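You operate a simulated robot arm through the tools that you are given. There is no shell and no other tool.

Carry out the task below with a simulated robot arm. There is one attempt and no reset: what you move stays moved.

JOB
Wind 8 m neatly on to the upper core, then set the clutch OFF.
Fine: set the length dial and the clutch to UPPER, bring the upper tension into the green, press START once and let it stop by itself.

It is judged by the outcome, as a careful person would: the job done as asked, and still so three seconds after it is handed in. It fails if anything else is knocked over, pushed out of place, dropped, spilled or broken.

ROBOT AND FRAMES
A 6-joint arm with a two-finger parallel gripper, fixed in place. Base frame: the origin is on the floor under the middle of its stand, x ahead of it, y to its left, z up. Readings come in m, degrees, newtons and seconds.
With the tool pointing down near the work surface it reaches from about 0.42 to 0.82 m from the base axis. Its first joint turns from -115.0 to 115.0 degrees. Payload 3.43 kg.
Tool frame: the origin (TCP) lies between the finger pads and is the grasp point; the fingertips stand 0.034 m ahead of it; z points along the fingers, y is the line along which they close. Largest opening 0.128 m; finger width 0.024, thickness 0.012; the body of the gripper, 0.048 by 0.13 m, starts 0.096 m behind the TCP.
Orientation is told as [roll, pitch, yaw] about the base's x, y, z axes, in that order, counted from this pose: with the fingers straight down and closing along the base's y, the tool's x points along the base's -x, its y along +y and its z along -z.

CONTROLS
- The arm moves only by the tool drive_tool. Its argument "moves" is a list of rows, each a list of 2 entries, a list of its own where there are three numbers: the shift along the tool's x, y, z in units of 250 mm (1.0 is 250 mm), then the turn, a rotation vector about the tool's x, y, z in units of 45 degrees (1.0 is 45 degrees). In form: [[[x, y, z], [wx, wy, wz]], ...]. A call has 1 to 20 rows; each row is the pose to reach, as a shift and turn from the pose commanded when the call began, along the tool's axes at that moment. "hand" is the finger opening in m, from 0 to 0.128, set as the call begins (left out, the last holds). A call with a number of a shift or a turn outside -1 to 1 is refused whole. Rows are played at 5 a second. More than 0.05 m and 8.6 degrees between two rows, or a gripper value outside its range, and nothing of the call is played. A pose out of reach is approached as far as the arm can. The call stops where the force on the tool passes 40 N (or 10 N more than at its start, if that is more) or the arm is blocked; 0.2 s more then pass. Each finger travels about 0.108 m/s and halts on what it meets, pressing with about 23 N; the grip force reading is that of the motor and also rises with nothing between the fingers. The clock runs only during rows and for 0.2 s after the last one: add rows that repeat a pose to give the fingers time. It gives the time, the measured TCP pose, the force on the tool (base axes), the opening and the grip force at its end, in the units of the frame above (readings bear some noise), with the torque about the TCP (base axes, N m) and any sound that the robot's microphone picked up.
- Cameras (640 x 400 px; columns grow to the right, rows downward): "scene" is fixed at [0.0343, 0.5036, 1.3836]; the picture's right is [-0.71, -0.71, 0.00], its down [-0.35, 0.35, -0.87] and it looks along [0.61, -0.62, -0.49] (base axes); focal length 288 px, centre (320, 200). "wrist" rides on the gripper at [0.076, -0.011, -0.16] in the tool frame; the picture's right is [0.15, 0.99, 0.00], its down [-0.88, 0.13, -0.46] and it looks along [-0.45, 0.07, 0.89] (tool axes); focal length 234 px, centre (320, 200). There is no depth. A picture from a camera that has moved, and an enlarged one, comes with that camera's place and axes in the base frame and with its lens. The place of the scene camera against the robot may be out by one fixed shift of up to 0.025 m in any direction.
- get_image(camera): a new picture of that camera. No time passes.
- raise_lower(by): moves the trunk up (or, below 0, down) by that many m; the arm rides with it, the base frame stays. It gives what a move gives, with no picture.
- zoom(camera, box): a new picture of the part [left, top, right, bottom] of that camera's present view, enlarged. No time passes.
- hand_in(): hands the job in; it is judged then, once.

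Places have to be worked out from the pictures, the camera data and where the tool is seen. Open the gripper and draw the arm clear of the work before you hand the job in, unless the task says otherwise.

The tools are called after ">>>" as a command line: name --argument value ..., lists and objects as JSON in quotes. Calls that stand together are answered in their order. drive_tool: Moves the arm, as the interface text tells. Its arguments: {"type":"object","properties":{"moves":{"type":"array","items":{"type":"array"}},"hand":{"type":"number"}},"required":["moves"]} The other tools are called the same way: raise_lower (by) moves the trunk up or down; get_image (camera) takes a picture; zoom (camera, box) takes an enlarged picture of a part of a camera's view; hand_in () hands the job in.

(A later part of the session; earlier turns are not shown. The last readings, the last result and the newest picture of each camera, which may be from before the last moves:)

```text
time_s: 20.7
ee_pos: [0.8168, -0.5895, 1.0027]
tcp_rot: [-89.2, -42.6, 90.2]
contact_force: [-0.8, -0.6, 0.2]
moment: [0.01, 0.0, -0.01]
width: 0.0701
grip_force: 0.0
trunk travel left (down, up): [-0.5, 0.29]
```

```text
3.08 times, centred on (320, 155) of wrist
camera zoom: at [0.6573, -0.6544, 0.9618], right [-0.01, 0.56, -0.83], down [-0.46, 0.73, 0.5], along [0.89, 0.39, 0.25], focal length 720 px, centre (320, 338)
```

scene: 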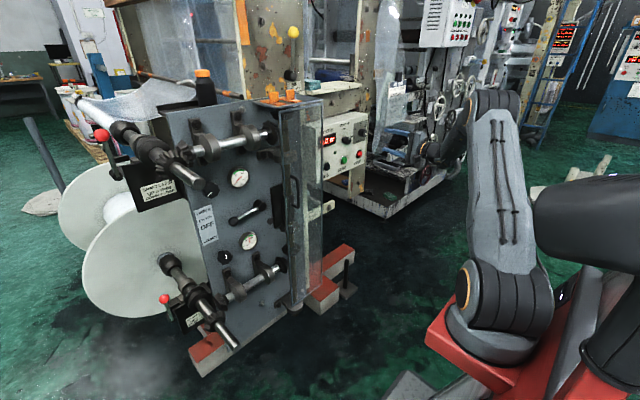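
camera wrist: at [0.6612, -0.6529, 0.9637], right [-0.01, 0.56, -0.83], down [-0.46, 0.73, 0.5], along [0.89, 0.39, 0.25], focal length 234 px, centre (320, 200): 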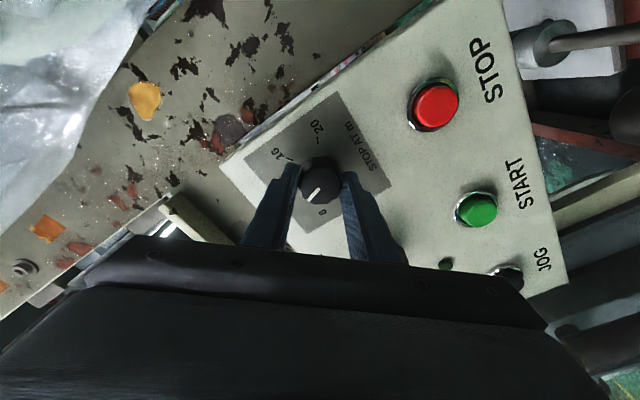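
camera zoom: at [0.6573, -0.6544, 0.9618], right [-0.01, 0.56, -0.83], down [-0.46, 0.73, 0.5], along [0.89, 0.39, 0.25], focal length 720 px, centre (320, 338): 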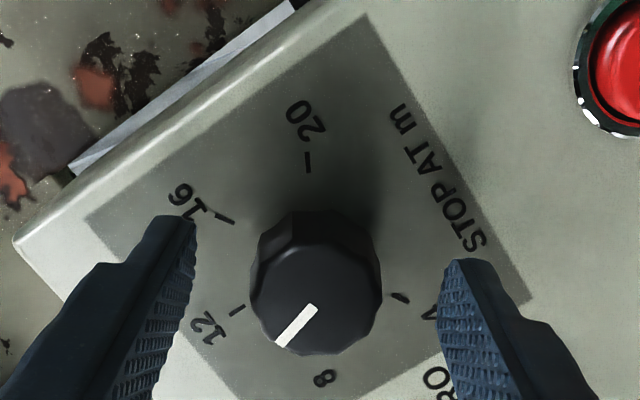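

The pointer now sits just past 12 towards 8 (about 11). The tool axis is tilted by roughly 0.9° after the stops, so I correct that and roll the gripper back +60° around the knob with the fingers open, then check alignment.

>>> drive_tool --moves '[[[0, 0, 0], [0.0206, 0.0037, 0]], [[0, 0, 0], [0.0206, 0.0037, 0]]]'

>>> drive_tool --moves '[[[0, 0, 0], [0, 0, 0.167]], [[0, 0, 0], [0, 0, 0.333]], [[0, 0, 0], [0, 0, 0.5]], [[0, 0, 0], [0, 0, 0.667]], [[0, 0, 0], [0, 0, 0.833]], [[0, 0, 0], [0, 0, 1]]]'

>>> get_image --camera "wrist"

```text
time_s: 21.3
ee_pos: [0.8183, -0.5915, 1.005]
tcp_rot: [-90.0, -42.4, 90.0]
contact_force: [0.1, -0.4, -0.5]
moment: [0.03, 0.0, -0.02]
width: 0.0701
grip_force: 0.0
out of reach, approached as far as the arm can: row 1, 2
trunk travel left (down, up): [-0.5, 0.29]
```

```text
time_s: 22.7
ee_pos: [0.8176, -0.5915, 1.0056]
tcp_rot: [-92.4, -87.3, 92.3]
contact_force: [0.9, -0.1, 0.1]
moment: [0.02, -0.02, 0.03]
width: 0.0701
grip_force: 0.1
trunk travel left (down, up): [-0.5, 0.29]
```

```text
taken
camera wrist: at [0.6592, -0.6058, 0.9294], right [0.0, 0.98, -0.19], down [-0.46, 0.17, 0.87], along [0.89, 0.08, 0.45], focal length 234 px, centre (320, 200)
```

wrist: 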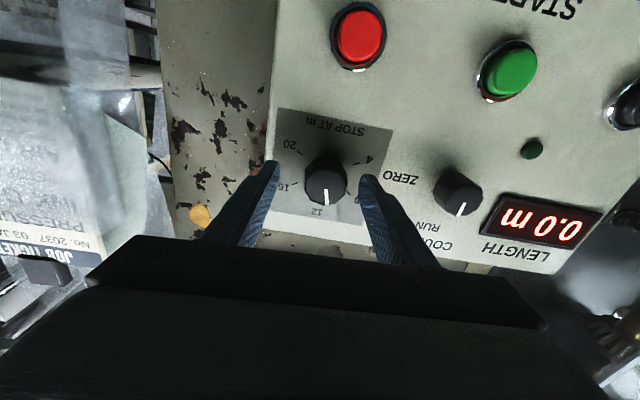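

The gripper is back level; TCP y has drifted to -0.5915 and the knob sits ~5 mm to +y. I zoom to read the pointer.

>>> zoom --camera "wrist" --box '[256, 96, 400, 226]'

```text
3.08 times, centred on (328, 161) of wrist
camera zoom: at [0.6592, -0.6058, 0.9294], right [0.0, 0.98, -0.19], down [-0.46, 0.17, 0.87], along [0.89, 0.08, 0.45], focal length 720 px, centre (295, 320)
```

zoom: 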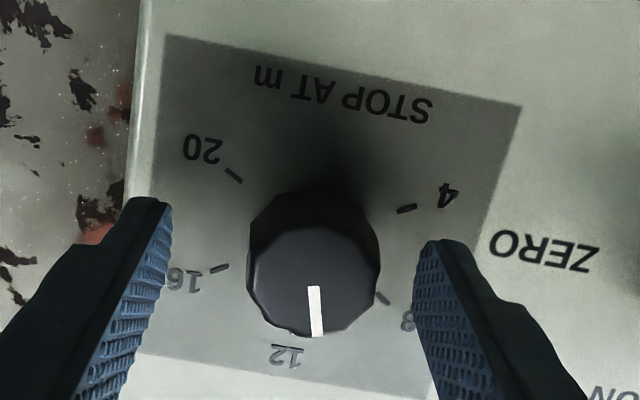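

From the ticks I calculate the pointer at -15.8° (≈10.95 m), so it needs about -44° more. I recentre by +4.5 mm in y and pre-roll +20° before regrasping.

>>> drive_tool --moves '[[[0, 0.018, 0.004], [0, 0, 0.1]], [[0, 0.018, 0.004], [0, 0, 0.22]], [[0, 0.018, 0.004], [0, 0, 0.34]], [[0, 0.018, 0.004], [0, 0, 0.44]]]'

>>> get_image --camera "wrist"

```text
time_s: 23.7
ee_pos: [0.8195, -0.5888, 1.0054]
tcp_rot: [90.4, -72.7, -90.6]
contact_force: [-0.4, -0.5, 1.0]
moment: [-0.01, 0.03, -0.02]
width: 0.0701
grip_force: 0.1
trunk travel left (down, up): [-0.5, 0.29]
```

```text
taken
camera wrist: at [0.6605, -0.5753, 0.9292], right [0.0, 0.99, 0.15], down [-0.46, -0.13, 0.88], along [0.89, -0.07, 0.45], focal length 234 px, centre (320, 200)
```

wrist: 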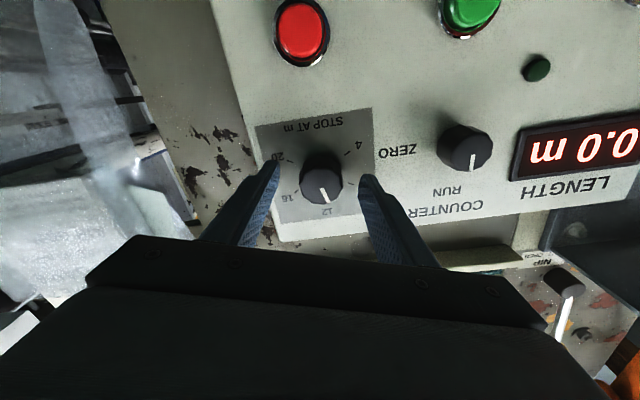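

The knob is now centred between the fingers. I close on it again.

>>> drive_tool --moves '[[[0, 0, 0], [0, 0, 0]], [[0, 0, 0], [0, 0, 0]], [[0, 0, 0], [0, 0, 0]], [[0, 0, 0], [0, 0, 0]]]' --hand 0.015

>>> drive_tool --moves '[[[0, 0, 0], [0, 0, -0.12]], [[0, 0, 0], [0, 0, -0.24]], [[0, 0, 0], [0, 0, -0.36]], [[0, 0, 0], [0, 0, -0.48]], [[0, 0, 0], [0, 0, -0.6]]]'

```text
time_s: 24.7
ee_pos: [0.8196, -0.5866, 1.0045]
tcp_rot: [90.4, -72.9, -90.7]
contact_force: [-4.2, 5.8, 0.2]
moment: [0.01, -0.04, 0.23]
width: 0.0367
grip_force: 45.0
trunk travel left (down, up): [-0.5, 0.29]
```

```text
time_s: 25.9
ee_pos: [0.8193, -0.5871, 1.0052]
tcp_rot: [-90.7, -80.0, 90.1]
contact_force: [-10.1, 12.3, -1.5]
moment: [0.0, -0.77, 0.6]
width: 0.0369
grip_force: 45.2
trunk travel left (down, up): [-0.5, 0.29]
```

27° done with moderate load. I finish with the remaining ~17° plus a slight easing shift.

>>> drive_tool --moves '[[[0, 0.0024, -0.002], [0, 0, -0.1]], [[0, 0.0024, -0.002], [0, 0, -0.2]], [[0, 0.0024, -0.002], [0, 0, -0.3]], [[0, 0.0024, -0.002], [0, 0, -0.385]], [[0, 0.0024, -0.002], [0, 0, -0.385]]]'

>>> drive_tool --moves '[[[0, 0, 0], [0, 0, 0]], [[0, 0, 0], [0, 0, 0]], [[0, 0, 0], [0, 0, 0]], [[0, 0, -0.05], [0, 0, 0]], [[0, 0, -0.15], [0, 0, 0]], [[0, 0, -0.3], [0, 0, 0]]]' --hand 0.07

>>> get_image --camera "wrist"

```text
time_s: 27.1
ee_pos: [0.8194, -0.5869, 1.0051]
tcp_rot: [-90.5, -62.7, 90.0]
contact_force: [10.2, -4.3, 4.0]
moment: [0.02, -0.47, -0.11]
width: 0.0369
grip_force: 45.2
trunk travel left (down, up): [-0.5, 0.29]
```

```text
time_s: 28.5
ee_pos: [0.744, -0.5866, 1.0054]
tcp_rot: [-90.2, -62.7, 90.0]
contact_force: [0.1, -0.5, -0.2]
moment: [0.02, -0.06, -0.01]
width: 0.07
grip_force: 0.1
trunk travel left (down, up): [-0.5, 0.29]
```

```text
taken
camera wrist: at [0.5848, -0.6303, 0.943], right [0.0, 0.81, -0.58], down [-0.46, 0.52, 0.72], along [0.89, 0.26, 0.37], focal length 234 px, centre (320, 200)
```

wrist: 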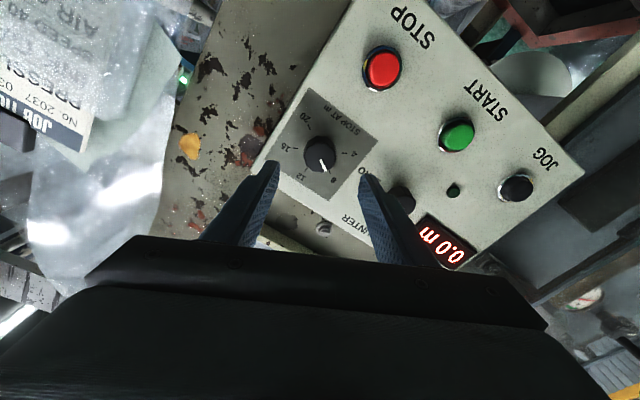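

The knob is released and I'm backed off. I zoom in on the dial to measure the pointer against the ticks.

>>> zoom --camera "wrist" --box '[272, 100, 368, 200]'

>>> zoom --camera "scene" --box '[340, 115, 388, 145]'

```text
4.00 times, centred on (320, 150) of wrist
camera zoom: at [0.5848, -0.6303, 0.943], right [0.0, 0.81, -0.58], down [-0.46, 0.52, 0.72], along [0.89, 0.26, 0.37], focal length 937 px, centre (320, 400)
```

zoom: 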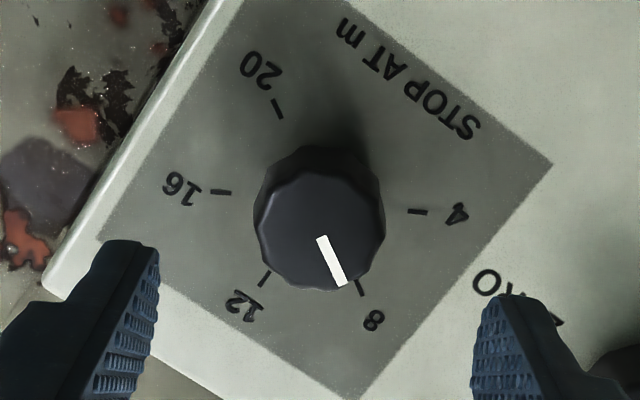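

```text
13.33 times, centred on (364, 130) of scene
camera zoom: at [0.0343, 0.5036, 1.3836], right [-0.71, -0.71, 0.0], down [-0.35, 0.35, -0.87], along [0.61, -0.62, -0.49], focal length 3839 px, centre (-267, 1133)
```

zoom: 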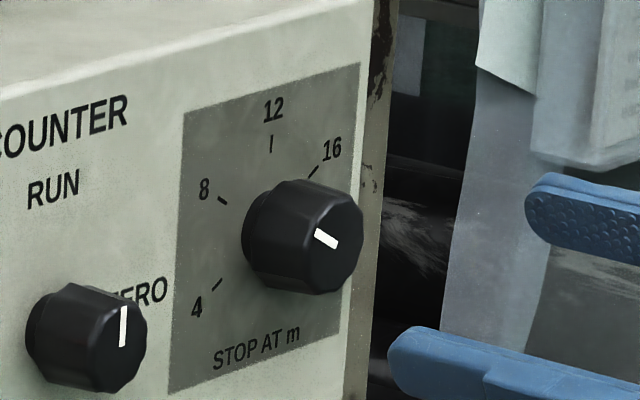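

The pointer reads about -56° against -60° for the 8 tick, i.e. roughly 8.25. I zoom in more to measure it better before a fine correction.

>>> zoom --camera "wrist" --box '[296, 130, 344, 178]'

```text
8.33 times, centred on (320, 154) of wrist
camera zoom: at [0.5848, -0.6303, 0.943], right [0.0, 0.81, -0.58], down [-0.46, 0.52, 0.72], along [0.89, 0.26, 0.37], focal length 1951 px, centre (320, 583)
```

zoom: 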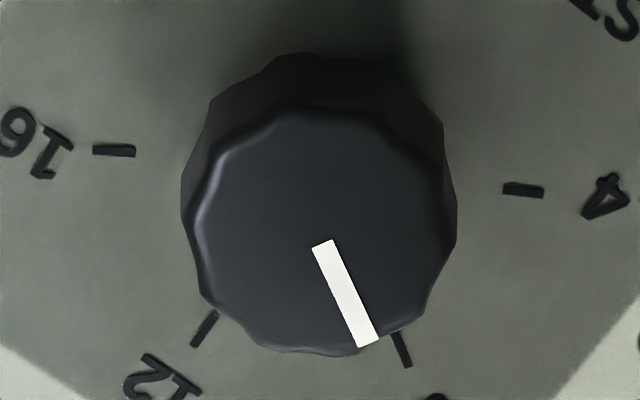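

At higher zoom the pointer's direction (0.462 slope) matches the direction to the 8 tick exactly (0.462), so the dial is at 8. Now I back away, level the roll, and move across in front of the clutch lever and the upper tension knob.

>>> drive_tool --moves '[[[0, 0, -0.12], [0, 0, 0.12]], [[0, 0, -0.24], [0, 0, 0.24]], [[0, 0, -0.36], [0, 0, 0.36]], [[0, 0, -0.48], [0, 0, 0.48]], [[0, 0, -0.6], [0, 0, 0.607]]]' --hand 0.08

>>> drive_tool --moves '[[[0.05, 0.17, 0], [0, 0, 0]], [[0.1, 0.34, 0], [0, 0, 0]], [[0.15, 0.51, 0], [0, 0, 0]], [[0.2, 0.68, 0], [0, 0, 0]], [[0.25, 0.85, 0], [0, 0, 0]], [[0.3, 1, 0], [0, 0, 0]]]'

>>> drive_tool --moves '[[[0, 0.17, 0], [0, 0, 0]], [[0, 0.34, 0], [0, 0, 0]], [[0, 0.51, 0], [0, 0, 0]], [[0, 0.68, 0], [0, 0, 0]], [[0, 0.85, 0], [0, 0, 0]], [[0, 1, 0], [0, 0, 0]]]'

>>> get_image --camera "wrist"

>>> get_image --camera "scene"

```text
time_s: 29.7
ee_pos: [0.5958, -0.5847, 1.0041]
tcp_rot: [120.6, -89.8, -120.8]
contact_force: [0.0, 0.8, -0.8]
moment: [0.0, -0.06, -0.03]
width: 0.0802
grip_force: 0.1
trunk travel left (down, up): [-0.5, 0.29]
```

```text
time_s: 31.1
ee_pos: [0.5932, -0.3321, 0.9285]
tcp_rot: [142.3, -89.8, -142.6]
contact_force: [0.0, -1.0, -0.2]
moment: [0.02, 0.0, 0.03]
width: 0.0799
grip_force: 0.0
trunk travel left (down, up): [-0.5, 0.29]
```

```text
time_s: 32.5
ee_pos: [0.6264, -0.1139, 0.9578]
tcp_rot: [74.9, -87.1, -74.4]
contact_force: [-0.8, 0.3, 0.1]
moment: [0.02, 0.02, 0.02]
width: 0.0798
grip_force: 0.0
out of reach, approached as far as the arm can: row 3, 4, 5, 6
trunk travel left (down, up): [-0.5, 0.29]
```

```text
taken
camera wrist: at [0.4658, -0.1225, 0.8843], right [-0.01, 1.0, -0.1], down [-0.45, 0.08, 0.89], along [0.9, 0.06, 0.44], focal length 234 px, centre (320, 200)
```

wrist: 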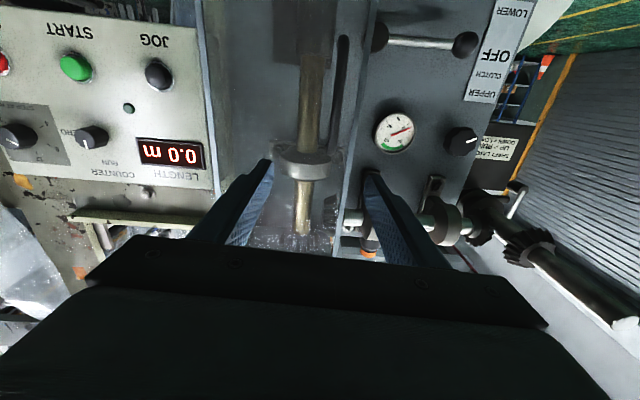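

```text
taken
```

scene: 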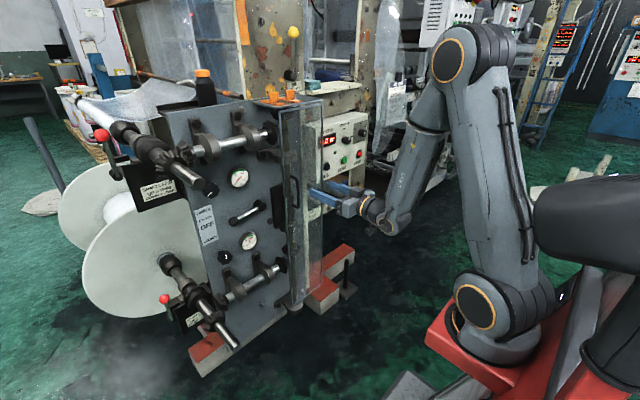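

The arm is limited close to the base axis here, reaching only y≈-0.11. From two views I place the clutch ball at (0.888,0.10,0.81), its pivot at y≈-0.034, and the upper tension knob at (0.90,0.158,0.952). I'll move forward-left to a better-reachable spot in front of the clutch, clear of the guard handle.

>>> drive_tool --moves '[[[0, 0, 0.15], [0, 0, 0]], [[0, 0.1, 0.3], [0, 0, 0]], [[0.04, 0.25, 0.4], [0, 0, 0]], [[0.08, 0.42, 0.4], [0, 0, 0]], [[0.12, 0.6, 0.4], [0, 0, 0]]]'

>>> get_image --camera "wrist"

>>> get_image --camera "scene"

```text
time_s: 33.8
ee_pos: [0.7251, -0.056, 0.9414]
tcp_rot: [71.9, -86.9, -67.5]
contact_force: [-12.0, -39.0, 1.4]
moment: [-0.69, 0.1, -1.78]
width: 0.1014
grip_force: 19.0
out of reach, approached as far as the arm can: row 3, 4, 5
trunk travel left (down, up): [-0.5, 0.29]
stopped in row 5: the force on the tool passed its limit at 42 N (the readings are from after the stop); the commanded pose is now the measured one
```

```text
taken
camera wrist: at [0.5658, -0.075, 0.8677], right [-0.08, 0.99, -0.1], down [-0.45, 0.05, 0.89], along [0.89, 0.11, 0.44], focal length 234 px, centre (320, 200)
```

wrist: 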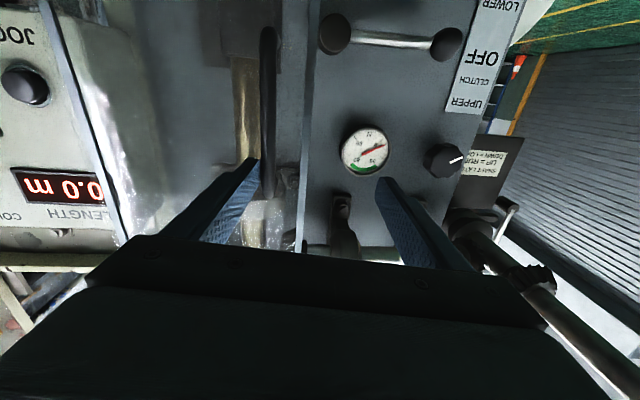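

```text
taken
```

scene: 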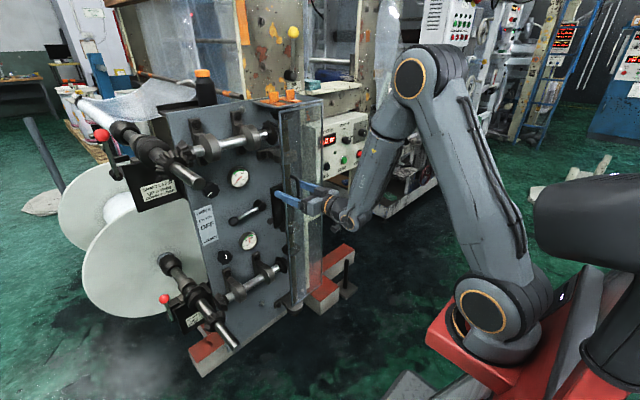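

The -y finger met the guard's handle from its right side (39 N sideways), so the move stopped. I ease off to -y first and then draw straight back.

>>> drive_tool --moves '[[[0, -0.06, 0], [0, 0, 0]], [[0, -0.08, 0], [0, 0, 0]], [[0, -0.08, -0.1], [0, 0, 0]], [[0, -0.08, -0.25], [0, 0, 0]], [[0, -0.08, -0.35], [0, 0, 0]]]'

>>> get_image --camera "wrist"

>>> zoom --camera "scene" --box '[230, 80, 390, 300]'

```text
time_s: 35.0
ee_pos: [0.6402, -0.075, 0.9416]
tcp_rot: [70.8, -86.4, -65.6]
contact_force: [0.6, 0.1, -0.3]
moment: [-0.01, 0.0, 0.0]
width: 0.0799
grip_force: 0.1
trunk travel left (down, up): [-0.5, 0.29]
```

```text
taken
camera wrist: at [0.4809, -0.0966, 0.8692], right [-0.09, 0.99, -0.09], down [-0.44, 0.04, 0.9], along [0.89, 0.12, 0.44], focal length 234 px, centre (320, 200)
```

wrist: 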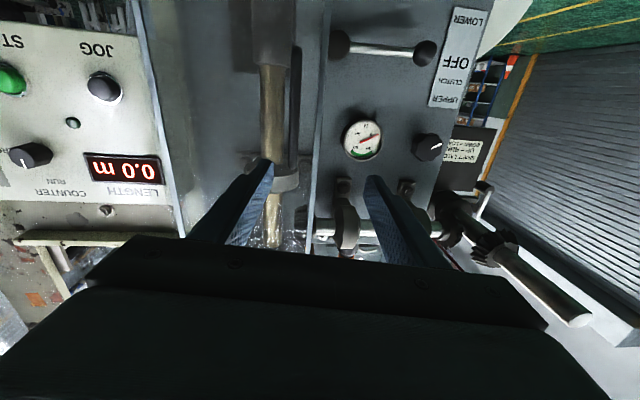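

```text
1.82 times, centred on (310, 190) of scene
camera zoom: at [0.0343, 0.5036, 1.3836], right [-0.71, -0.71, 0.0], down [-0.35, 0.35, -0.87], along [0.61, -0.62, -0.49], focal length 524 px, centre (338, 218)
```

zoom: 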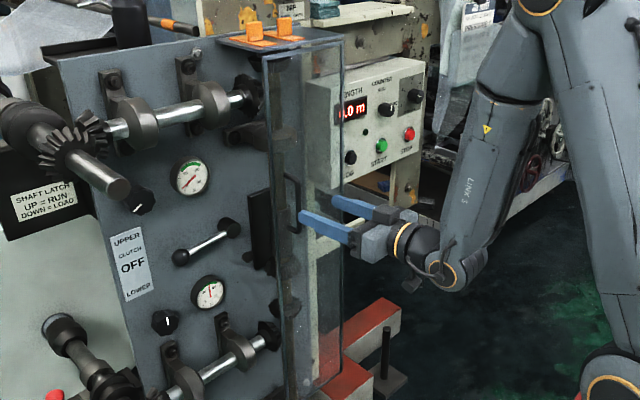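

The arm is clear, and the guard and handle look unchanged. The reach problem looks like the elbow folding too tightly at this shoulder height, so I lower the trunk 0.25 m and then bring the tool back up with the arm.

>>> raise_lower --by -0.25

```text
time_s: 37.6
ee_pos: [0.704, -0.0767, 0.6923]
tcp_rot: [71.1, -86.3, -65.9]
contact_force: [-0.7, 0.0, 0.0]
moment: [0.02, 0.0, 0.0]
width: 0.0799
grip_force: 0.0
trunk travel left (down, up): [-0.25, 0.54]
```

TCP x changed to 0.704 during the lowering, which I did not expect, so I check the pictures before moving.

>>> get_image --camera "scene"

>>> get_image --camera "wrist"

```text
taken
```

scene: 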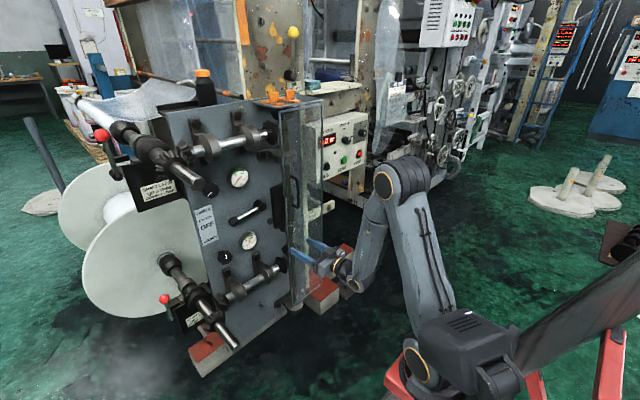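

```text
taken
camera wrist: at [0.5441, -0.0981, 0.6197], right [-0.09, 0.99, -0.09], down [-0.44, 0.04, 0.9], along [0.89, 0.12, 0.44], focal length 234 px, centre (320, 200)
```

wrist: 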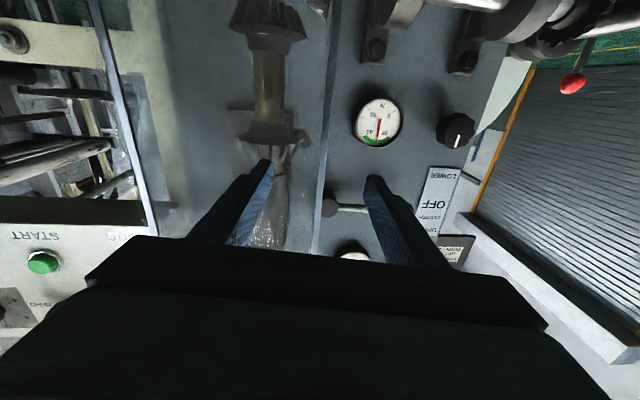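

The trunk evidently travels along a slanted path (x +0.064 for -0.25 m), so nothing is wrong. I straighten the tool (it is yawed about 5°) and slide left at this low height, under the handle, to y≈0.10.

>>> drive_tool --moves '[[[0.01, 0.16, -0.015], [0.029, -0.0066, -0.019]], [[0.02, 0.34, -0.015], [0.058, -0.0133, -0.039]], [[0.033, 0.52, -0.015], [0.087, -0.02, -0.058]], [[0.044, 0.711, -0.015], [0.1165, -0.0266, -0.0775]]]'

>>> get_image --camera "wrist"

>>> get_image --camera "scene"

```text
time_s: 38.6
ee_pos: [0.7123, -0.0316, 0.7242]
tcp_rot: [66.0, -86.5, -60.6]
contact_force: [0.1, 0.0, 0.3]
moment: [0.01, 0.0, 0.0]
width: 0.0801
grip_force: 0.1
out of reach, approached as far as the arm can: row 1, 2, 3, 4
trunk travel left (down, up): [-0.25, 0.54]
```

```text
taken
camera wrist: at [0.553, -0.0539, 0.6514], right [-0.1, 0.99, -0.09], down [-0.44, 0.04, 0.9], along [0.89, 0.13, 0.43], focal length 234 px, centre (320, 200)
```

wrist: 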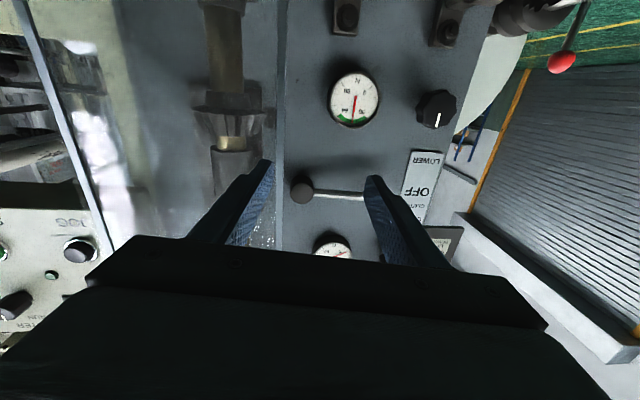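

```text
taken
```

scene: 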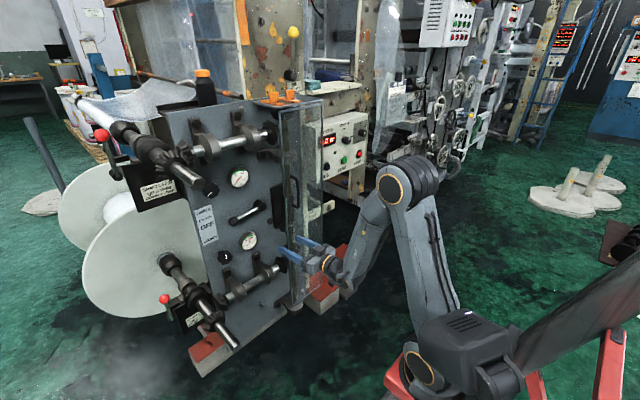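

The base itself moved forward with the trunk, so lowering didn't help; raising moves it back, which should open up the elbow. I close the fingers (so they clear the handle at about (0.735,-0.095)) and raise the trunk by 0.35 m.

>>> drive_tool --moves '[[[0, 0, 0], [0, 0, 0]], [[0, 0, 0], [0, 0, 0]], [[0, 0, 0], [0, 0, 0]]]' --hand 0.01

>>> raise_lower --by 0.35

>>> get_image --camera "scene"

>>> get_image --camera "wrist"

```text
time_s: 39.4
ee_pos: [0.7132, -0.032, 0.7228]
tcp_rot: [66.2, -86.6, -60.8]
contact_force: [0.4, -0.5, -0.3]
moment: [0.03, 0.0, 0.04]
width: 0.0099
grip_force: 0.2
trunk travel left (down, up): [-0.25, 0.54]
```

```text
time_s: 42.8
ee_pos: [0.6811, -0.0332, 1.0723]
tcp_rot: [65.6, -86.4, -59.6]
contact_force: [-0.7, 0.2, -0.9]
moment: [-0.01, -0.02, -0.01]
width: 0.0101
grip_force: 0.1
trunk travel left (down, up): [-0.6, 0.19]
```

```text
taken
```

scene: 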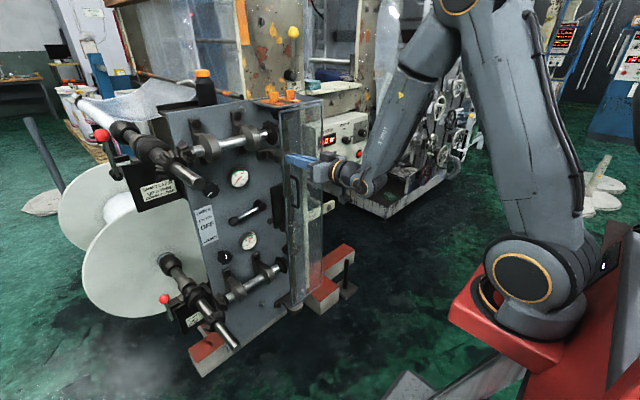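

```text
taken
camera wrist: at [0.5214, -0.0575, 1.001], right [-0.11, 0.99, -0.09], down [-0.44, 0.03, 0.9], along [0.89, 0.14, 0.43], focal length 234 px, centre (320, 200)
```

wrist: 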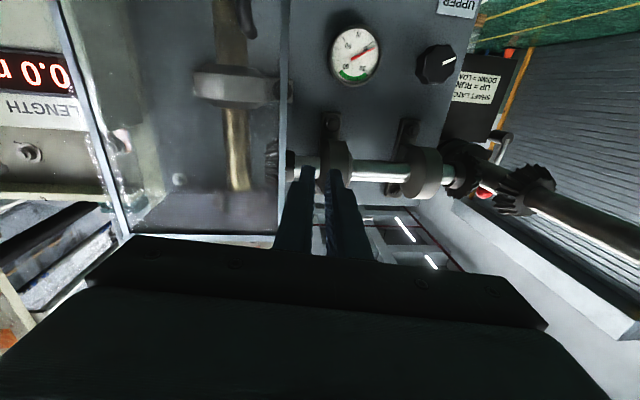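

The tool is at (0.68,-0.03,1.07) with the panel in clear view. I now move forward, left and down towards (0.76,0.10,0.95) while straightening the tool, with the fingers closed.

>>> drive_tool --moves '[[[0.1, 0.094, 0.077], [0.027, -0.007, -0.0145]], [[0.2, 0.187, 0.154], [0.054, -0.013, -0.029]], [[0.3, 0.281, 0.232], [0.08, -0.02, -0.0435]], [[0.4, 0.374, 0.309], [0.107, -0.026, -0.058]], [[0.498, 0.468, 0.386], [0.134, -0.033, -0.0725]]]'

>>> get_image --camera "scene"

>>> get_image --camera "wrist"

```text
time_s: 44.0
ee_pos: [0.7633, -0.0325, 0.9742]
tcp_rot: [67.9, -86.9, -60.4]
contact_force: [-0.3, 0.6, 0.1]
moment: [-0.03, 0.07, 0.01]
width: 0.0104
grip_force: 0.2
out of reach, approached as far as the arm can: row 1, 2, 3, 4, 5
trunk travel left (down, up): [-0.6, 0.19]
```

```text
taken
```

scene: 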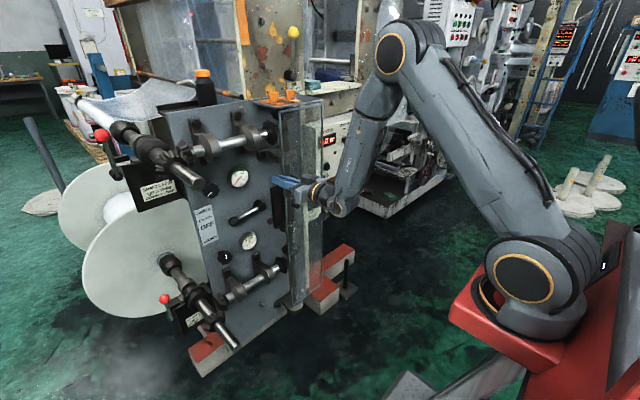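

```text
taken
camera wrist: at [0.6061, -0.0601, 0.902], right [-0.13, 0.99, -0.09], down [-0.44, 0.03, 0.9], along [0.89, 0.16, 0.43], focal length 234 px, centre (320, 200)
```

wrist: 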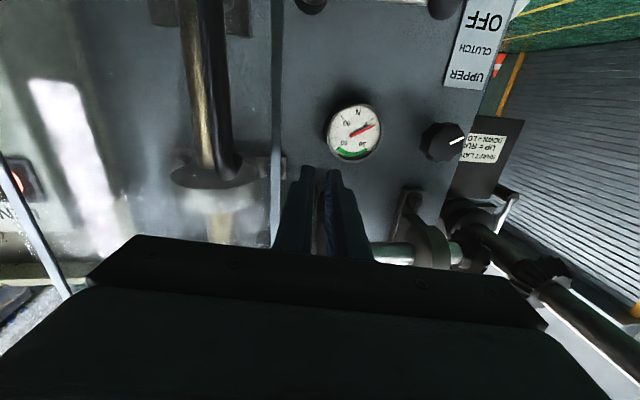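

y stays stuck near -0.03 while the tool yaws and rolls slightly. That fits the roll joint being at its limit (the same one I hit at -48° at the dial). Rolling the gripper clockwise should free it, so I turn +45° about the tool axis here and see.

>>> drive_tool --moves '[[[0, 0, -0.04], [0, 0, 0.167]], [[0, 0, -0.08], [0, 0, 0.333]], [[0, 0, -0.1], [0, 0, 0.5]], [[0, 0, -0.1], [0, 0, 0.667]], [[0, 0, -0.1], [0, 0, 0.833]], [[0, 0, -0.1], [0, 0, 1]]]'

>>> get_image --camera "wrist"

```text
time_s: 45.4
ee_pos: [0.7461, -0.026, 0.976]
tcp_rot: [88.2, -41.8, -80.9]
contact_force: [-0.3, -0.8, 0.1]
moment: [-0.04, 0.01, -0.03]
width: 0.0101
grip_force: 0.0
trunk travel left (down, up): [-0.6, 0.19]
```

```text
taken
camera wrist: at [0.58, 0.0011, 0.9196], right [-0.09, 0.76, 0.64], down [-0.36, -0.62, 0.69], along [0.93, -0.17, 0.33], focal length 234 px, centre (320, 200)
```

wrist: 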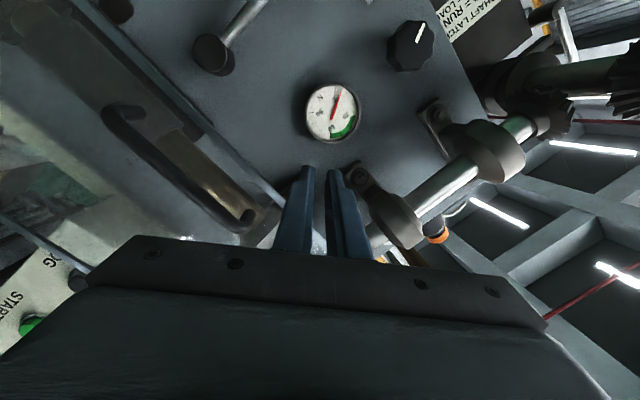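

With the roll at +48° the pose is reachable again, confirming the roll limit. I straighten the 8° yaw and move in front of the clutch ball, then roll on to +90° so the fingers close vertically.

>>> drive_tool --moves '[[[0.158, -0.03, 0.029], [0.019, -0.03, 0]], [[0.316, -0.059, 0.058], [0.038, -0.06, 0]], [[0.474, -0.088, 0.086], [0.057, -0.09, 0]], [[0.632, -0.118, 0.115], [0.076, -0.12, 0]], [[0.79, -0.147, 0.144], [0.0948, -0.15, 0]]]'

>>> drive_tool --moves '[[[0, 0, 0], [0, 0, 0.167]], [[0, 0, 0], [0, 0, 0.333]], [[0, 0, 0], [0, 0, 0.5]], [[0, 0, 0], [0, 0, 0.667]], [[0, 0, 0], [0, 0, 0.833]], [[0, 0, 0], [0, 0, 0.93]]]' --hand 0.085

>>> get_image --camera "wrist"

>>> get_image --camera "scene"

```text
time_s: 46.6
ee_pos: [0.7503, -0.0298, 0.8236]
tcp_rot: [89.9, -42.1, -82.1]
contact_force: [-0.8, 0.3, 0.3]
moment: [0.01, 0.01, -0.04]
width: 0.0098
grip_force: 0.1
out of reach, approached as far as the arm can: row 1, 2, 3, 4, 5
trunk travel left (down, up): [-0.6, 0.19]
```

```text
time_s: 48.0
ee_pos: [0.7554, -0.0304, 0.8189]
tcp_rot: [90.0, -0.1, -82.1]
contact_force: [-0.2, 0.1, -0.7]
moment: [0.04, 0.03, 0.04]
width: 0.0852
grip_force: 0.0
trunk travel left (down, up): [-0.6, 0.19]
```

```text
taken
camera wrist: at [0.5872, 0.0224, 0.8077], right [-0.02, 0.15, 0.99], down [-0.33, -0.93, 0.13], along [0.94, -0.32, 0.07], focal length 234 px, centre (320, 200)
```

wrist: 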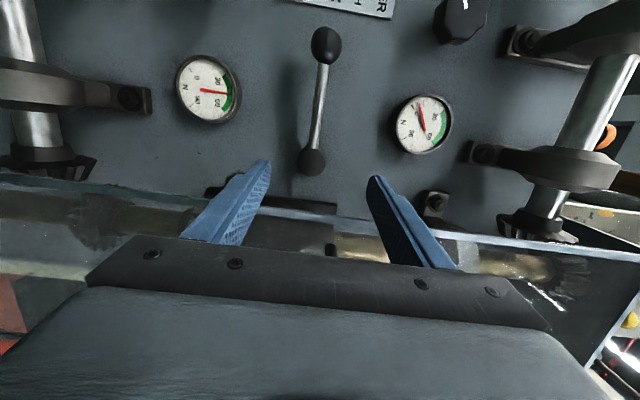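

```text
taken
```

scene: 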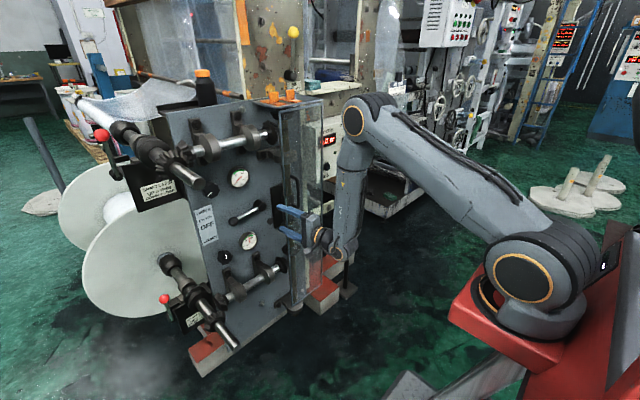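

y is still stuck at -0.03 even with the roll free, so some other wrist joint is at its limit whenever the tool would point right of the arm's own plane. I look closely at the arm's wrist to understand its joints.

>>> zoom --camera "scene" --box '[260, 80, 452, 280]'

>>> zoom --camera "scene" --box '[440, 180, 640, 400]'

```text
2.00 times, centred on (356, 180) of scene
camera zoom: at [0.0343, 0.5036, 1.3836], right [-0.71, -0.71, 0.0], down [-0.35, 0.35, -0.87], along [0.61, -0.62, -0.49], focal length 576 px, centre (248, 240)
```

zoom: 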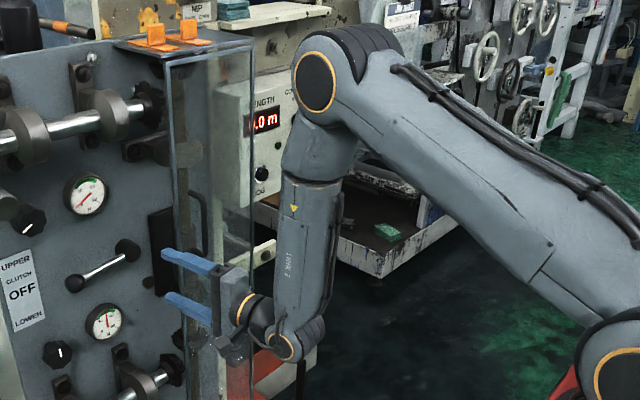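

```text
1.82 times, centred on (540, 290) of scene
camera zoom: at [0.0343, 0.5036, 1.3836], right [-0.71, -0.71, 0.0], down [-0.35, 0.35, -0.87], along [0.61, -0.62, -0.49], focal length 524 px, centre (-80, 36)
```

zoom: 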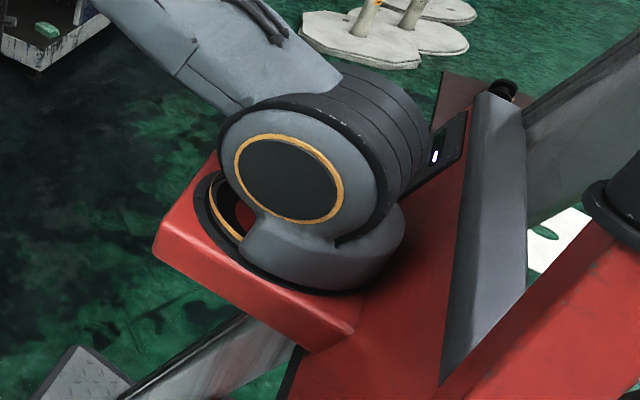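

The arm has a forearm-roll wrist, and I pitched up beside its singularity, so the wrist is now "flipped" with forearm roll near its limit. I'll back out, return to tool-down the way I came, and later pitch up again at y≈0 in the arm's own plane. First I retreat straight back, then right and up.

>>> drive_tool --moves '[[[0.022, 0, -0.158], [0, 0, 0]], [[0.044, 0, -0.317], [0, 0, 0]], [[-0.078, 0.143, -0.351], [0, -0.025, 0]], [[-0.2, 0.286, -0.386], [0, -0.05, 0]], [[-0.322, 0.429, -0.42], [0, -0.075, 0]], [[-0.444, 0.571, -0.454], [0, -0.1, 0]], [[-0.567, 0.714, -0.488], [0, -0.125, 0]], [[-0.689, 0.857, -0.523], [0, -0.15, 0]], [[-0.811, 1, -0.557], [0, -0.1756, 0]]]'

>>> drive_tool --moves '[[[0, 0, 0], [0, 0, -0.167]], [[0, 0, 0], [0, 0, -0.333]], [[0, 0, 0], [0, 0, -0.5]], [[0, 0, 0], [0, 0, -0.667]], [[0, 0, 0], [0, 0, -0.833]], [[0, 0, 0], [0, 0, -1]]]'

>>> drive_tool --moves '[[[0, 0, 0], [0, 0, -0.167]], [[0, 0, 0], [0, 0, -0.333]], [[0, 0, 0], [0, 0, -0.5]], [[0, 0, 0], [0, 0, -0.667]], [[0, 0, 0], [0, 0, -0.833]], [[0, 0, 0], [0, 0, -1]]]'

```text
time_s: 50.0
ee_pos: [0.6436, -0.2489, 1.0695]
tcp_rot: [89.8, -0.1, -90.0]
contact_force: [0.3, 0.4, 0.1]
moment: [-0.01, -0.01, -0.02]
width: 0.0848
grip_force: 0.0
trunk travel left (down, up): [-0.6, 0.19]
```

```text
time_s: 51.4
ee_pos: [0.6451, -0.2493, 1.0699]
tcp_rot: [90.0, -45.3, -90.0]
contact_force: [0.5, -0.3, -0.9]
moment: [-0.02, 0.03, 0.01]
width: 0.0851
grip_force: 0.0
trunk travel left (down, up): [-0.6, 0.19]
```

```text
time_s: 52.8
ee_pos: [0.6445, -0.2501, 1.0692]
tcp_rot: [-88.1, -89.7, 88.0]
contact_force: [-0.6, -0.6, 0.1]
moment: [0.02, 0.0, 0.03]
width: 0.0851
grip_force: 0.2
trunk travel left (down, up): [-0.6, 0.19]
```

Home roll is restored at (0.645,-0.25,1.07). Now I pitch the tool back down in two 45° steps, moving up and slightly back.

>>> drive_tool --moves '[[[-0.08, 0, -0.033], [0, 0.167, 0]], [[-0.16, 0, -0.067], [0, 0.333, 0]], [[-0.24, 0, -0.1], [0, 0.5, 0]], [[-0.32, 0, -0.133], [0, 0.667, 0]], [[-0.4, 0, -0.167], [0, 0.833, 0]], [[-0.48, 0, -0.2], [0, 1, 0]]]'

>>> drive_tool --moves '[[[0, 0, 0], [0, 0.167, 0]], [[0.03, 0, -0.03], [0, 0.333, 0]], [[0.06, 0, -0.06], [0, 0.5, 0]], [[0.09, 0, -0.09], [0, 0.667, 0]], [[0.12, 0, -0.12], [0, 0.833, 0]], [[0.15, 0, -0.15], [0, 1, 0]]]'

>>> get_image --camera "scene"

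```text
time_s: 54.2
ee_pos: [0.5964, -0.2492, 1.1879]
tcp_rot: [-0.4, -45.1, 0.4]
contact_force: [0.4, 0.6, -0.3]
moment: [0.04, -0.05, -0.01]
width: 0.085
grip_force: 0.0
trunk travel left (down, up): [-0.6, 0.19]
```

```text
time_s: 55.6
ee_pos: [0.5422, -0.249, 1.1892]
tcp_rot: [-0.3, 0.2, 0.0]
contact_force: [0.2, 0.5, 1.0]
moment: [0.01, -0.04, 0.0]
width: 0.0851
grip_force: 0.0
trunk travel left (down, up): [-0.6, 0.19]
```

```text
taken
```

scene: 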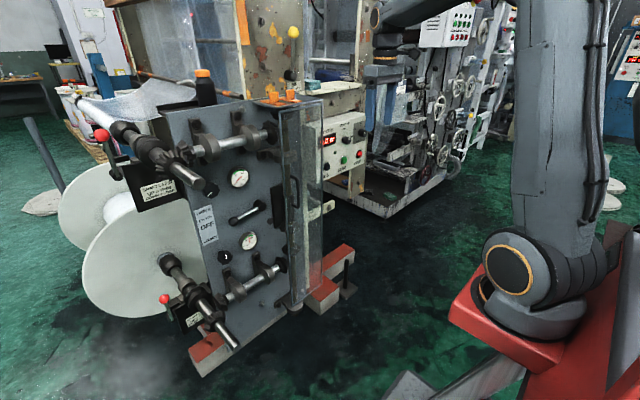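

Tool-down is restored at (0.542,-0.249,1.189). I now slide left to y≈0 with the tool down.

>>> drive_tool --moves '[[[0, 0.167, 0], [0, 0, 0]], [[0, 0.333, 0], [0, 0, 0]], [[0, 0.5, 0], [0, 0, 0]], [[0, 0.667, 0], [0, 0, 0]], [[0, 0.833, 0], [0, 0, 0]], [[0, 1, 0], [0, 0, 0]]]'

>>> get_image --camera "scene"

>>> get_image --camera "wrist"

```text
time_s: 57.0
ee_pos: [0.5422, 0.0033, 1.1906]
tcp_rot: [-0.3, 0.0, -0.1]
contact_force: [-0.5, -0.1, 0.2]
moment: [0.06, -0.01, -0.04]
width: 0.085
grip_force: 0.1
trunk travel left (down, up): [-0.6, 0.19]
```

```text
taken
```

scene: 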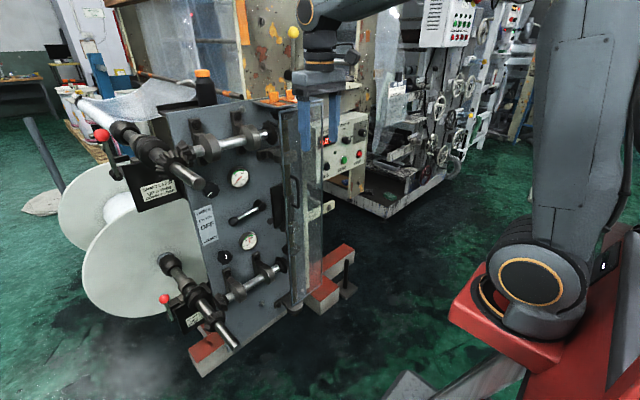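

```text
taken
camera wrist: at [0.4673, -0.0059, 1.3508], right [-0.15, 0.99, 0.0], down [0.88, 0.13, 0.46], along [0.45, 0.06, -0.89], focal length 234 px, centre (320, 200)
```

wrist: 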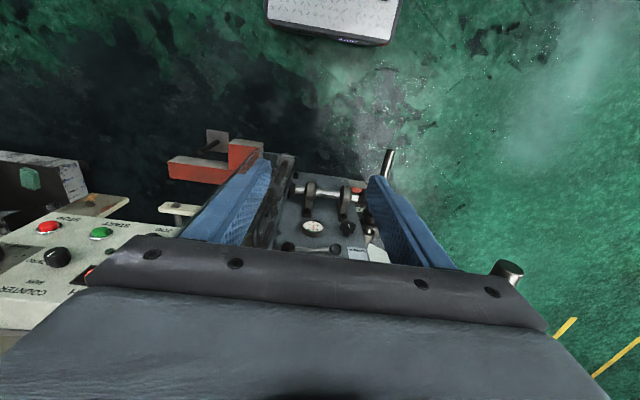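

I'm at y≈0 with the tool down. I now pitch up in the arm's plane with near-maximum rotation steps, mostly swinging about the wrist so it crosses straight through the aligned pose.

>>> drive_tool --moves '[[[-0.09, 0, -0.05], [0, -0.19, 0]], [[-0.18, 0, -0.1], [0, -0.38, 0]], [[-0.27, 0, -0.15], [0, -0.57, 0]], [[-0.36, 0, -0.2], [0, -0.76, 0]], [[-0.45, 0, -0.26], [0, -0.95, 0]]]'

>>> drive_tool --moves '[[[0, 0, 0.02], [0, -0.19, 0]], [[-0.05, 0, 0.03], [0, -0.38, 0]], [[-0.1, 0, 0.03], [0, -0.57, 0]], [[-0.15, 0, 0.03], [0, -0.76, 0]], [[-0.2, 0, 0.03], [0, -0.95, 0]], [[-0.2, 0, 0.03], [0, -1, 0]]]'

>>> get_image --camera "scene"

>>> get_image --camera "wrist"

```text
time_s: 58.2
ee_pos: [0.6546, 0.0033, 1.253]
tcp_rot: [-0.3, -42.9, 0.3]
contact_force: [-0.3, -0.1, 0.6]
moment: [0.03, -0.03, 0.05]
width: 0.085
grip_force: 0.1
trunk travel left (down, up): [-0.6, 0.19]
```

```text
time_s: 59.6
ee_pos: [0.6954, 0.0015, 1.2814]
tcp_rot: [-6.7, -87.8, 6.7]
contact_force: [-0.1, -0.1, 0.1]
moment: [0.01, 0.01, 0.0]
width: 0.0852
grip_force: 0.1
trunk travel left (down, up): [-0.6, 0.19]
```

```text
taken
```

scene: 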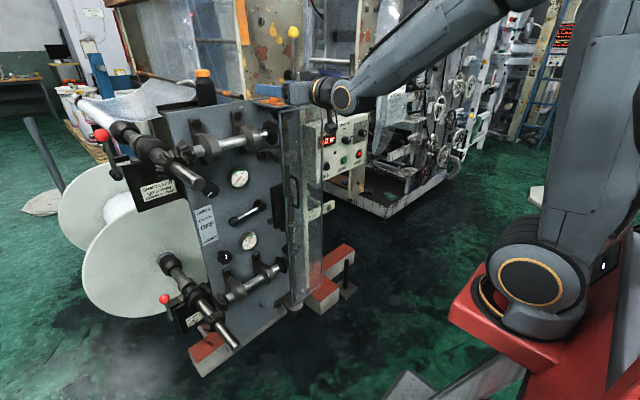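

```text
taken
camera wrist: at [0.5339, -0.0101, 1.2115], right [-0.01, 0.99, -0.15], down [-0.42, 0.13, 0.9], along [0.91, 0.07, 0.42], focal length 234 px, centre (320, 200)
```

wrist: 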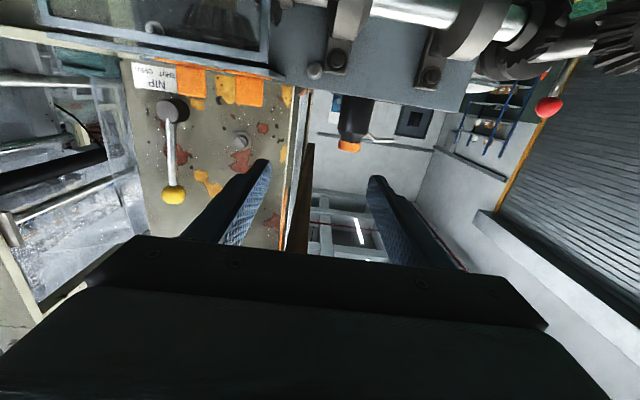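

No reach complaint this time: the tool is horizontal at (0.695,0.00,1.28). I move left and down in front of the panel, staying at x≤0.72, to see whether the left side is reachable now.

>>> drive_tool --moves '[[[0.159, 0.067, 0.023], [0, -0.01, 0]], [[0.319, 0.133, 0.045], [0, -0.02, 0]], [[0.478, 0.2, 0.068], [0, -0.03, 0]], [[0.637, 0.267, 0.091], [0, -0.04, 0]], [[0.797, 0.333, 0.113], [0, -0.049, 0]], [[0.956, 0.4, 0.136], [0, -0.049, 0]]]'

>>> get_image --camera "scene"

>>> get_image --camera "wrist"

```text
time_s: 61.0
ee_pos: [0.72, 0.1015, 1.0455]
tcp_rot: [-94.8, -89.8, 94.7]
contact_force: [-0.9, -0.2, 0.5]
moment: [0.01, 0.07, 0.0]
width: 0.0849
grip_force: 0.1
trunk travel left (down, up): [-0.6, 0.19]
```

```text
taken
```

scene: 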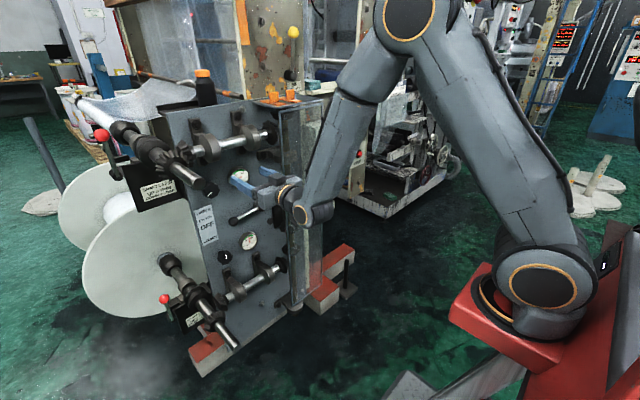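

```text
taken
camera wrist: at [0.56, 0.0905, 0.969], right [0.0, 0.99, -0.15], down [-0.46, 0.13, 0.88], along [0.89, 0.07, 0.45], focal length 234 px, centre (320, 200)
```

wrist: 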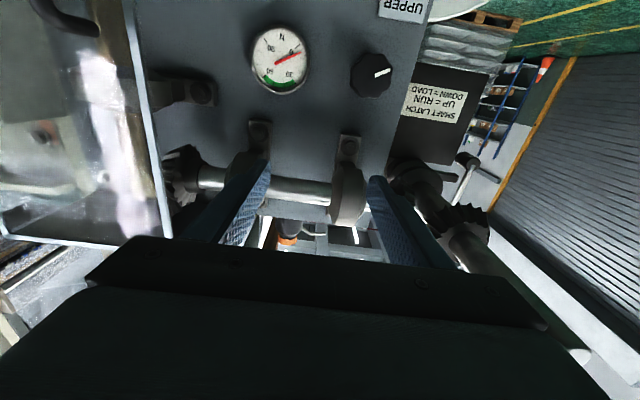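

The left side is now reachable: the tool is at (0.72,0.10,1.046) with the correct orientation. I go down to the clutch lever's height and roll +90° so the fingers close vertically around the ball.

>>> drive_tool --moves '[[[0.188, 0, 0.016], [0, 0, 0.15]], [[0.376, 0, 0.032], [0, 0, 0.3]], [[0.564, 0, 0.048], [0, 0, 0.48]], [[0.752, 0, 0.064], [0, 0, 0.65]], [[0.94, 0, 0.08], [0, 0, 0.82]], [[0.94, 0, 0.08], [0, 0, 1]]]'

>>> drive_tool --moves '[[[0, 0, 0], [0, 0, 0.167]], [[0, 0, 0], [0, 0, 0.333]], [[0, 0, 0], [0, 0, 0.5]], [[0, 0, 0], [0, 0, 0.667]], [[0, 0, 0], [0, 0, 0.833]], [[0, 0, 0], [0, 0, 1]]]'

>>> get_image --camera "wrist"

>>> get_image --camera "scene"

```text
time_s: 62.4
ee_pos: [0.7429, 0.1008, 0.8072]
tcp_rot: [90.0, -45.0, -90.0]
contact_force: [0.0, -0.3, -0.2]
moment: [-0.02, 0.06, 0.0]
width: 0.0851
grip_force: 0.0
trunk travel left (down, up): [-0.6, 0.19]
```

```text
time_s: 63.8
ee_pos: [0.741, 0.0994, 0.8062]
tcp_rot: [89.9, -0.1, -90.0]
contact_force: [0.7, 0.5, 0.4]
moment: [0.0, -0.03, -0.02]
width: 0.0848
grip_force: 0.0
trunk travel left (down, up): [-0.6, 0.19]
```

```text
taken
camera wrist: at [0.5818, 0.1754, 0.7951], right [0.0, 0.15, 0.99], down [-0.46, -0.88, 0.13], along [0.89, -0.45, 0.07], focal length 234 px, centre (320, 200)
```

wrist: 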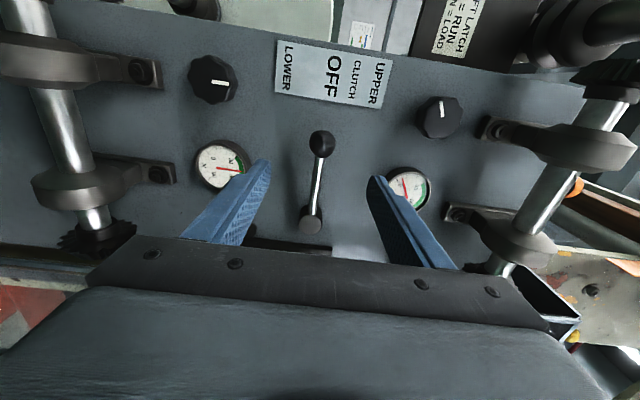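

```text
taken
```

scene: 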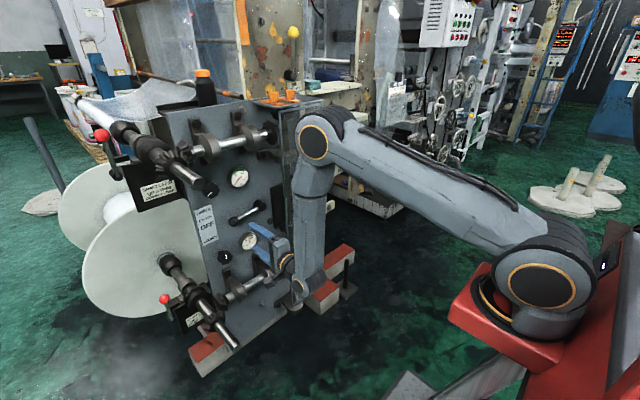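

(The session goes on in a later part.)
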